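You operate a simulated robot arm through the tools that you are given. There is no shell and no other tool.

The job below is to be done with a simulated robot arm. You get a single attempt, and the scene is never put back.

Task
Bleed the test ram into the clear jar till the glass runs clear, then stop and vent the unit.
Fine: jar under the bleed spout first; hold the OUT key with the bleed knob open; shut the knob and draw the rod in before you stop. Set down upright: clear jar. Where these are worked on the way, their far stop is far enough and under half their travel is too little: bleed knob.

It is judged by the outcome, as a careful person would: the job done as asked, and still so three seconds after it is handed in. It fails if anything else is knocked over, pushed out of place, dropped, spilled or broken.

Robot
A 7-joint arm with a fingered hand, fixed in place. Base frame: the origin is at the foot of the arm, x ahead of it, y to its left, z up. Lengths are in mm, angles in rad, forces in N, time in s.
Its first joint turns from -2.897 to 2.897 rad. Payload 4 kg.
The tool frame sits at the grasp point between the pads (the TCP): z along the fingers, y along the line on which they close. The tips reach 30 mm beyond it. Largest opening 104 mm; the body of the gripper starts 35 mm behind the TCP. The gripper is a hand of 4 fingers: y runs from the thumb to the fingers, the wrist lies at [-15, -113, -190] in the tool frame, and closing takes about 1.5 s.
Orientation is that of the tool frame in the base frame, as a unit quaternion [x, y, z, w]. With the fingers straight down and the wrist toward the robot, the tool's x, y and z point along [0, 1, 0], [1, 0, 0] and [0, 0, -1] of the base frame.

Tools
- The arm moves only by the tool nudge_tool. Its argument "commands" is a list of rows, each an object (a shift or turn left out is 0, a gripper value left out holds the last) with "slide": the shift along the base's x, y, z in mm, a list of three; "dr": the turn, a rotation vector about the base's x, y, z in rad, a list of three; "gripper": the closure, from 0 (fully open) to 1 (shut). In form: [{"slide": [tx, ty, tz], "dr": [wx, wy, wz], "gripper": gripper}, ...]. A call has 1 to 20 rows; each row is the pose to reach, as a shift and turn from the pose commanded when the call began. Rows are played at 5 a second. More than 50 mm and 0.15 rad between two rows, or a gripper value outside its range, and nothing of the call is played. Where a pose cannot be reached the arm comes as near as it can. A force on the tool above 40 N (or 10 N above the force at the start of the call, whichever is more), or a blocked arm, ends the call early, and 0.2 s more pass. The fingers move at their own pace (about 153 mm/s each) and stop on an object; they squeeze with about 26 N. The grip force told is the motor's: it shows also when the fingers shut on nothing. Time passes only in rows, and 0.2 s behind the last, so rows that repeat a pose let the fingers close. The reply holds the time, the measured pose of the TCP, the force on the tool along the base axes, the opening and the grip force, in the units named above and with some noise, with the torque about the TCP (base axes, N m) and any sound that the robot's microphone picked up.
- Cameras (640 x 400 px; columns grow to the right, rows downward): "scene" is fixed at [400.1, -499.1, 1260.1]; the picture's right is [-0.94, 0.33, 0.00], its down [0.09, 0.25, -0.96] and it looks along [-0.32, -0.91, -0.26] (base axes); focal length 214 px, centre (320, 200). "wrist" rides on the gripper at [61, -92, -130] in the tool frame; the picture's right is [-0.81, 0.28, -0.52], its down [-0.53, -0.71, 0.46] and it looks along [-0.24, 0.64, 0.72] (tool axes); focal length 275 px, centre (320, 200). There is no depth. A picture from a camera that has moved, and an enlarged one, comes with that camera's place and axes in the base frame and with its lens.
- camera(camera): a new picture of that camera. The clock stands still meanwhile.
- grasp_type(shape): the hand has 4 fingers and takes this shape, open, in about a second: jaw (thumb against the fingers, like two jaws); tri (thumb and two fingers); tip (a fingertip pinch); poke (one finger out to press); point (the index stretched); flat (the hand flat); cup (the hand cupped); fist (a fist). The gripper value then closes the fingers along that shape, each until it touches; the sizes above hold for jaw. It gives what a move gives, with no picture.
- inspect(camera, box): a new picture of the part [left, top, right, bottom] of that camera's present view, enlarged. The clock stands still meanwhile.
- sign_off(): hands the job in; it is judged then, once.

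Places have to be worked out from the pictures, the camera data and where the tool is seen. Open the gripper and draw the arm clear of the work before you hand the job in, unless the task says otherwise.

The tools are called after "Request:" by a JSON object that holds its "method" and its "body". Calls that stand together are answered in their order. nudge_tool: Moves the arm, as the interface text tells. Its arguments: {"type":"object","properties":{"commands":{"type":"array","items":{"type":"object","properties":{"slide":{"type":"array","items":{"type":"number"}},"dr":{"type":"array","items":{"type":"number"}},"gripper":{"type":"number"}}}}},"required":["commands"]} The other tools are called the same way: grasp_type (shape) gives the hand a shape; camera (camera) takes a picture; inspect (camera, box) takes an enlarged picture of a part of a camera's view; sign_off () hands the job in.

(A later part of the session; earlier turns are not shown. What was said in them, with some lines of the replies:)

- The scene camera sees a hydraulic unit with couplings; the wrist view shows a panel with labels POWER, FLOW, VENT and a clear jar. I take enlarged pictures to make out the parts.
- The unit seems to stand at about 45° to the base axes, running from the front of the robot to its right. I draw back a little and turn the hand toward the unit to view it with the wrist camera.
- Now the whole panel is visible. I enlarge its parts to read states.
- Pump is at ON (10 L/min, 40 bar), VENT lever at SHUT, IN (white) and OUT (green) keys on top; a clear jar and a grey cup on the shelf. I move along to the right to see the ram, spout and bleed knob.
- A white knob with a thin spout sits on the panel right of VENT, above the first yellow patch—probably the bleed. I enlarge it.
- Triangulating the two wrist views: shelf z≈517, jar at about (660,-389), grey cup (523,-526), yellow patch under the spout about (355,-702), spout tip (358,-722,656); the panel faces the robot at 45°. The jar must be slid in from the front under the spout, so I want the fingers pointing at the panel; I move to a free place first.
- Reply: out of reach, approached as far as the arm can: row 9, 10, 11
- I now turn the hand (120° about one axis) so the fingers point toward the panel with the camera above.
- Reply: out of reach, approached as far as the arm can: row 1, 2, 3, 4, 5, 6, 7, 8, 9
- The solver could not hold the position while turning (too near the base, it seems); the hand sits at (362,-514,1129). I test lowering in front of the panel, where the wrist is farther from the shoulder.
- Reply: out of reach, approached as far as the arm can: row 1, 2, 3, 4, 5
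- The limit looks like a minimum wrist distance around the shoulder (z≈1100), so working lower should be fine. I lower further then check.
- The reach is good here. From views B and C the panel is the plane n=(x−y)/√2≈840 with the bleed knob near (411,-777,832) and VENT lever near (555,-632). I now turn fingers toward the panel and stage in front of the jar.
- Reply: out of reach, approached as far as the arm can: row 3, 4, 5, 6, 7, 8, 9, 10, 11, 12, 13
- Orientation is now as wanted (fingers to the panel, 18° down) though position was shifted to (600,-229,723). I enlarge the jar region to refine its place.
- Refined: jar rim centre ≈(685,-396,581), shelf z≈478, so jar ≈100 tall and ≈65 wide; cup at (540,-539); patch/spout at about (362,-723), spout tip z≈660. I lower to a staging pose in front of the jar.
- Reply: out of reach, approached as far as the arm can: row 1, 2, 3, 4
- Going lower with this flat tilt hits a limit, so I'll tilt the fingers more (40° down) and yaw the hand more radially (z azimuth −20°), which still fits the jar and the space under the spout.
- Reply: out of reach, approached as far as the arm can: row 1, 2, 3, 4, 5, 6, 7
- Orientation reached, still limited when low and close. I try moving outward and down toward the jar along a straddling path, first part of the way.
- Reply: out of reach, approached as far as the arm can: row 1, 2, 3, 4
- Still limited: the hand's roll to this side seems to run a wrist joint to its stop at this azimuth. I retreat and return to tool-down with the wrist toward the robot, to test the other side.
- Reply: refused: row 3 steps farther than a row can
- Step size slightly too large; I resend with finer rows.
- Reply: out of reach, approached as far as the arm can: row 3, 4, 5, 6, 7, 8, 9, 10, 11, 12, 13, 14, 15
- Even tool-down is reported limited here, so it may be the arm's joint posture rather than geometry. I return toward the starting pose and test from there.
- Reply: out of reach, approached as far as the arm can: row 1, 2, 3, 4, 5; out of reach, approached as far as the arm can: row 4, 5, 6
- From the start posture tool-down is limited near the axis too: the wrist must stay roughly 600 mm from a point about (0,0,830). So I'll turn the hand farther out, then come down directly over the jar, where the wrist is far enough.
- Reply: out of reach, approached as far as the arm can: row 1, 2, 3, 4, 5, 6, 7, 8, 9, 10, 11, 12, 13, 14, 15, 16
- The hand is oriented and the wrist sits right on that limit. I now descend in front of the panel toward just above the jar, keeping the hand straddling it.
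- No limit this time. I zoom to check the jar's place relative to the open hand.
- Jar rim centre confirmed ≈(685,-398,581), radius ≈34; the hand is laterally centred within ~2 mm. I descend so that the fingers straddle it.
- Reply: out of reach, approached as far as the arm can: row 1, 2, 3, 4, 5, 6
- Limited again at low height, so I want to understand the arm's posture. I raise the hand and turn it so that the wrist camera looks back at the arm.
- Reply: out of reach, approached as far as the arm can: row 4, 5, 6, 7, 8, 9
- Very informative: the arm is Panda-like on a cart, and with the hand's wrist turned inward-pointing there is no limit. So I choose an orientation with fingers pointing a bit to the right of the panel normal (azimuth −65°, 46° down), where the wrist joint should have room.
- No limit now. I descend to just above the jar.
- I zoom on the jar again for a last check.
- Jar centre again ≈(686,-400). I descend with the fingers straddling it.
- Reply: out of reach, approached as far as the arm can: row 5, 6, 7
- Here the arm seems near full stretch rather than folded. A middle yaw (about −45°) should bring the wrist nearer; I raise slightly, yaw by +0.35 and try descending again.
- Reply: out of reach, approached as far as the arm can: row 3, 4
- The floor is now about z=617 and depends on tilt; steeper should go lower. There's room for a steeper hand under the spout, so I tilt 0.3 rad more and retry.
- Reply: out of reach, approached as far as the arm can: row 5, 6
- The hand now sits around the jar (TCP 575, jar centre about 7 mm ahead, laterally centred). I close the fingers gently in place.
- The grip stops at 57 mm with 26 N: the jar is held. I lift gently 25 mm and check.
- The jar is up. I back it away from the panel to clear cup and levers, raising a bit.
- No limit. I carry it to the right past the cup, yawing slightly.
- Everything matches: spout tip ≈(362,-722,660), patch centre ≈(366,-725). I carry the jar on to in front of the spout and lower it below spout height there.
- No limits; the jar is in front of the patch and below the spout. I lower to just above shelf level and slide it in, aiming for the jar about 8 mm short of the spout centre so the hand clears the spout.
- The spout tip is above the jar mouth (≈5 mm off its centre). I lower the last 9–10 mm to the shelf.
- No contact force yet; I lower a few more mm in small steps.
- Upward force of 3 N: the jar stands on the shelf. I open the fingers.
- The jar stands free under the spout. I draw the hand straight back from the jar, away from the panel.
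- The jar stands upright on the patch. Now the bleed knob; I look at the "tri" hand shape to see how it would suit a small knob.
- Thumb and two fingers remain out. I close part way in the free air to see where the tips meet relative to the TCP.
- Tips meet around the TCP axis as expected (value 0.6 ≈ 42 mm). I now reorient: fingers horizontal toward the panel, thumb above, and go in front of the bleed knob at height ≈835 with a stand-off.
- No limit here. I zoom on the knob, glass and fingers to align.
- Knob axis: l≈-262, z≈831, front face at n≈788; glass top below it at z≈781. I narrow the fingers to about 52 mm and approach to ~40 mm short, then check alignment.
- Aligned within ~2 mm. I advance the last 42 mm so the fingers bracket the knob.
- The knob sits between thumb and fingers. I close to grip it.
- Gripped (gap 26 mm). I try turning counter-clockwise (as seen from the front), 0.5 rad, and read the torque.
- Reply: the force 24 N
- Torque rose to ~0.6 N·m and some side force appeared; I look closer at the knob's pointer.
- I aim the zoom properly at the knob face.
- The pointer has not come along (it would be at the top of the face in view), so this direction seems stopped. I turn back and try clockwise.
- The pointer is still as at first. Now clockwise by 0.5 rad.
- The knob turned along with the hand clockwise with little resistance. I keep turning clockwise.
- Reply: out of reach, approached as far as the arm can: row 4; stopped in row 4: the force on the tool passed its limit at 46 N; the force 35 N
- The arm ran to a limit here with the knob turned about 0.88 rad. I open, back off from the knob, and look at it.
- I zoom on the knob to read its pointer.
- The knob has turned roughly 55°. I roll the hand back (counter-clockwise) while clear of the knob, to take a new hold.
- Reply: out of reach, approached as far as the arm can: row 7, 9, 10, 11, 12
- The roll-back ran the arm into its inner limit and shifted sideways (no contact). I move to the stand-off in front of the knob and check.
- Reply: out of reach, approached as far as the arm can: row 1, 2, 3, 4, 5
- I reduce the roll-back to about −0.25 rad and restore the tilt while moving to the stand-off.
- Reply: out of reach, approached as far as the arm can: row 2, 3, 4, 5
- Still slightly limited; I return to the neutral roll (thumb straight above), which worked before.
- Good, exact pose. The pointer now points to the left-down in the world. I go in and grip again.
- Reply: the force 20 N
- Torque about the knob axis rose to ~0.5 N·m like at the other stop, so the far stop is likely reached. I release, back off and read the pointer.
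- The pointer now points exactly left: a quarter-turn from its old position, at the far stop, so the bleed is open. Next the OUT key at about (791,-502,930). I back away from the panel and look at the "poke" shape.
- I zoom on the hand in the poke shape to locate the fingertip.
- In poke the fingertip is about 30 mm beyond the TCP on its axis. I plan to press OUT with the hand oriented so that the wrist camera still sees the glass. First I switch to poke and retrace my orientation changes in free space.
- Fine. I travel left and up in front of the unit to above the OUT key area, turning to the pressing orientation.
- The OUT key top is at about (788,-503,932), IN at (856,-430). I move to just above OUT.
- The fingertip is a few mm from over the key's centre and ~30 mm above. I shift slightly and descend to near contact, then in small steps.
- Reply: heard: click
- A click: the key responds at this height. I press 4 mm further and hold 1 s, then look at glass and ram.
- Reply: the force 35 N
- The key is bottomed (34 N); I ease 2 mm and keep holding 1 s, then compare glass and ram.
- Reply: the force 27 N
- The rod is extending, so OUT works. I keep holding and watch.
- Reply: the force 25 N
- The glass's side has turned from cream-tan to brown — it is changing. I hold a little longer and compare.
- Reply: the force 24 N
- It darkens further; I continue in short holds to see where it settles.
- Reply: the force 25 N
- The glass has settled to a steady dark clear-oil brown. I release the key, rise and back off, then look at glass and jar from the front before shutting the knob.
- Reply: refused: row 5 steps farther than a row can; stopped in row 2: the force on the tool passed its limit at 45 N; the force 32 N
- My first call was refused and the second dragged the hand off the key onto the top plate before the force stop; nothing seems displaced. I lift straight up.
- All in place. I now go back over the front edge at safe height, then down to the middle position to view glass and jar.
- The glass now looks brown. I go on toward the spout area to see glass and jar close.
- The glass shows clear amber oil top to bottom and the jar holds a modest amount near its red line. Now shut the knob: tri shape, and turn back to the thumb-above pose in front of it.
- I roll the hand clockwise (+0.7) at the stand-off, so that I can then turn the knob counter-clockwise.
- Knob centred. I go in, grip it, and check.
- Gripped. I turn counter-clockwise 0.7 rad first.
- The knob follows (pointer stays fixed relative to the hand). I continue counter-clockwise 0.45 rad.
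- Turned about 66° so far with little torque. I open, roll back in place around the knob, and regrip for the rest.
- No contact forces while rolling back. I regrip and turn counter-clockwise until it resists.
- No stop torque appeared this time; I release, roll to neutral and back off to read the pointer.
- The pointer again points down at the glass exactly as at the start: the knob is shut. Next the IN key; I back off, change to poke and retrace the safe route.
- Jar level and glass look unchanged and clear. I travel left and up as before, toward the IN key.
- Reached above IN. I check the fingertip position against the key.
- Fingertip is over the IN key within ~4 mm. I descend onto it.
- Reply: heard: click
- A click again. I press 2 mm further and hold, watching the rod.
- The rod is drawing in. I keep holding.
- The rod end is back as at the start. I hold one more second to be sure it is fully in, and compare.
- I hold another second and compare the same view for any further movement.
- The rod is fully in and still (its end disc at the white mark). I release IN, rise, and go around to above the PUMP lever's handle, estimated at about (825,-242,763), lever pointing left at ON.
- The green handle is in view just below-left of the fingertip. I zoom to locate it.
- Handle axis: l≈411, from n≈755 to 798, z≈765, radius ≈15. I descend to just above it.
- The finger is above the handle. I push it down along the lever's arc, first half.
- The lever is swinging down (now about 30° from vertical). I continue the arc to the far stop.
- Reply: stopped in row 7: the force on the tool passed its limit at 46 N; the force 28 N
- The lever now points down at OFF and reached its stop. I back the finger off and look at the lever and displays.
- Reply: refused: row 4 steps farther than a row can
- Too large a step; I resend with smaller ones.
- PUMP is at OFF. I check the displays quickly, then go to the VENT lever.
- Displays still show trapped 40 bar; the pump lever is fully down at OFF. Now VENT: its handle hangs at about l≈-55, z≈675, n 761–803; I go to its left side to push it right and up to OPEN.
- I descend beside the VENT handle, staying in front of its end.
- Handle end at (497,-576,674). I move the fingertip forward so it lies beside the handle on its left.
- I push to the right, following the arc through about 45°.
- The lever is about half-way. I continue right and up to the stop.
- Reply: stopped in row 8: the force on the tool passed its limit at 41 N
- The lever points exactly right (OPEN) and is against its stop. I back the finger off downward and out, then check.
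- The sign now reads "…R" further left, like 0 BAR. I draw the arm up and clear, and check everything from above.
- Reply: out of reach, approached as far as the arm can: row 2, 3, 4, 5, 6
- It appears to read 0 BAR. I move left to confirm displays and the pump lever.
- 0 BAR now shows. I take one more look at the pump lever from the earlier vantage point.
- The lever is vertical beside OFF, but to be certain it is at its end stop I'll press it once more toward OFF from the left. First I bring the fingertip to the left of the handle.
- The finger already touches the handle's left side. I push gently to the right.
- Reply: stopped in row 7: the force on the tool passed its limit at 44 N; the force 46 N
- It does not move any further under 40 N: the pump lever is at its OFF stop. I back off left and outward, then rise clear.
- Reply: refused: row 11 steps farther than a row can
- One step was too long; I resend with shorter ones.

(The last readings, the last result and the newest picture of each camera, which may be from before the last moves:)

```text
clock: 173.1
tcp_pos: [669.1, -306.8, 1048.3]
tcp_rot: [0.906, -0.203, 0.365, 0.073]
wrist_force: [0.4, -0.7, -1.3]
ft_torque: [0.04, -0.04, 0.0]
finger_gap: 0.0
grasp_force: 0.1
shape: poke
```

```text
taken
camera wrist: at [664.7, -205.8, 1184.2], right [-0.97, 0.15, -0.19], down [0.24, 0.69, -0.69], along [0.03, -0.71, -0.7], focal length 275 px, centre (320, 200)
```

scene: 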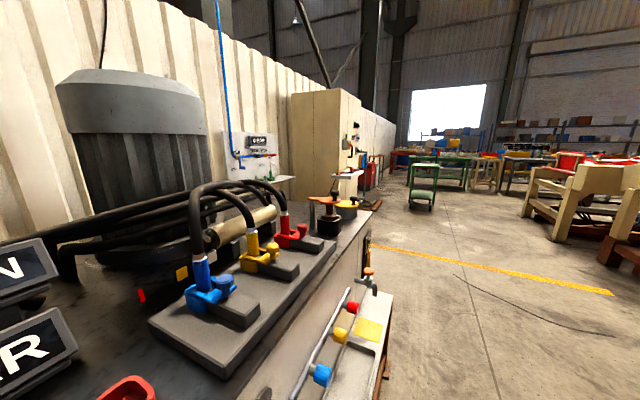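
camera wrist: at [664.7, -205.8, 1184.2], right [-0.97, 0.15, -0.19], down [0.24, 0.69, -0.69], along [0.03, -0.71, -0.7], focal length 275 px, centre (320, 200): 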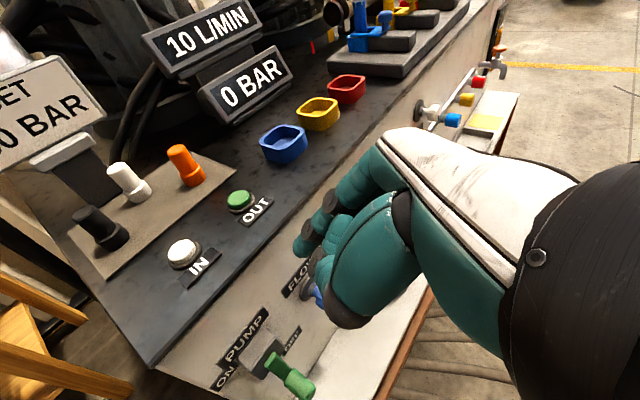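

All as wanted: pump OFF, 0 BAR. I open the hand and draw the arm clear, with a last check of the scene.

Request:
{"method": "nudge_tool", "body": {"commands": [{"slide": [-20, 10, 25]}, {"slide": [-40, 15, 50]}, {"slide": [-60, 20, 75]}, {"slide": [-80, 20, 100]}, {"slide": [-80, 20, 100]}]}}

Request:
{"method": "grasp_type", "body": {"shape": "jaw"}}

Request:
{"method": "nudge_tool", "body": {"commands": [{"gripper": 0}, {"gripper": 0}, {"gripper": 0}]}}

Request:
{"method": "camera", "body": {"camera": "wrist"}}

Request:
{"method": "inspect", "body": {"camera": "scene", "box": [0, 170, 400, 400]}}

```text
clock: 174.3
tcp_pos: [587.3, -288.4, 1148.4]
tcp_rot: [0.906, -0.202, 0.365, 0.073]
wrist_force: [1.1, -0.8, 0.3]
ft_torque: [0.0, -0.01, -0.01]
finger_gap: 0.0
grasp_force: 0.0
shape: poke
```

```text
clock: 175.2
tcp_pos: [587.1, -288.5, 1147.2]
tcp_rot: [0.906, -0.203, 0.365, 0.073]
wrist_force: [-0.1, -0.1, 0.5]
ft_torque: [0.01, 0.03, -0.02]
finger_gap: 103.9
grasp_force: 0.0
shape: jaw
```

```text
clock: 176.0
tcp_pos: [587.3, -287.9, 1149.0]
tcp_rot: [0.906, -0.203, 0.365, 0.073]
wrist_force: [0.0, 0.4, -0.3]
ft_torque: [-0.02, -0.05, 0.0]
finger_gap: 104.1
grasp_force: 0.0
shape: jaw
```

```text
taken
camera wrist: at [583.0, -186.8, 1285.7], right [-0.97, 0.15, -0.19], down [0.24, 0.69, -0.69], along [0.03, -0.71, -0.7], focal length 275 px, centre (320, 200)
```

wrist: 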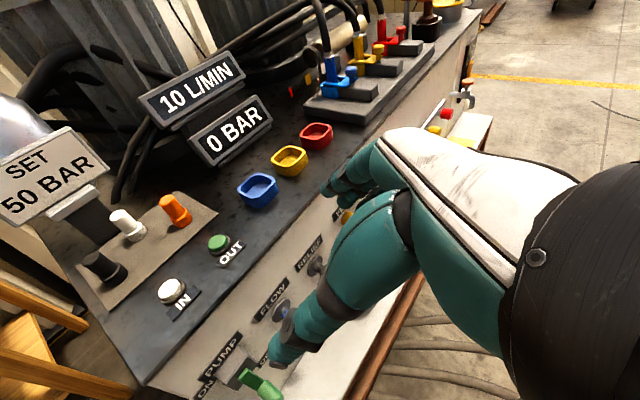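

```text
1.60 times, centred on (200, 285) of scene
camera zoom: at [400.1, -499.1, 1260.1], right [-0.94, 0.33, 0.0], down [0.09, 0.25, -0.96], along [-0.32, -0.91, -0.26], focal length 343 px, centre (512, 64)
```

zoom: 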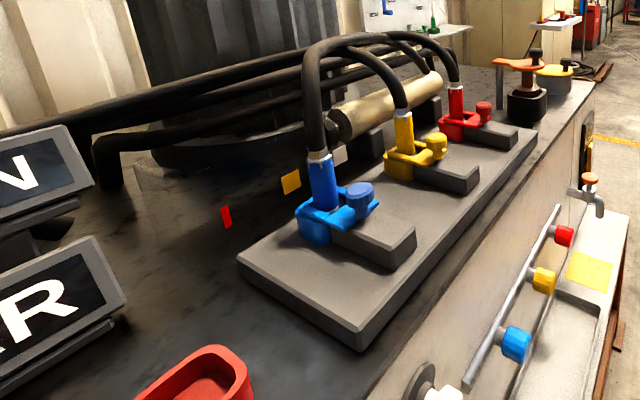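

The rod is in, the pump lever is at OFF, the unit is vented to 0 BAR and the bleed knob is shut. The jar stood upright under the spout when last seen, and the hand is open and clear. I hand the job in.

Request:
{"method": "sign_off", "body": {}}

```text
The job is handed in.
```

I bled the test ram into the clear jar until the glass ran clear amber. Then I stopped the pump and vented the unit, and signed off. I have no word yet on how it was judged.

- **Jar:** It stands upright on the patch under the bleed spout, with oil at about its red line. The last clear look at it was during the pump work. The final pictures did not show it.
- **Bleed:** I turned the knob a quarter-turn clockwise to its far stop. I held OUT for about 4.5 s, until the glass had changed from milky to a steady amber.
- **Knob and rod:** I turned the knob back until its pointer stood exactly where it started, though I felt no stop on the closing turn. I then held IN until the rod stopped moving, with its end at the white mark.
- **Pump and vent:** The pump lever is down at OFF and did not move further under about 40 N. The vent lever is hard against its stop at OPEN, and the gauge now reads 0 BAR.
- **Flow display:** It still shows 10 L/MIN with the pump off. I took that as the set value, since it read the same at the start with nothing flowing.
- **One slip:** When leaving the OUT key, a refused move made the next one drag the hand off the key and press on the top plate at up to 45 N. I checked the trays and connectors afterwards and nothing had shifted.
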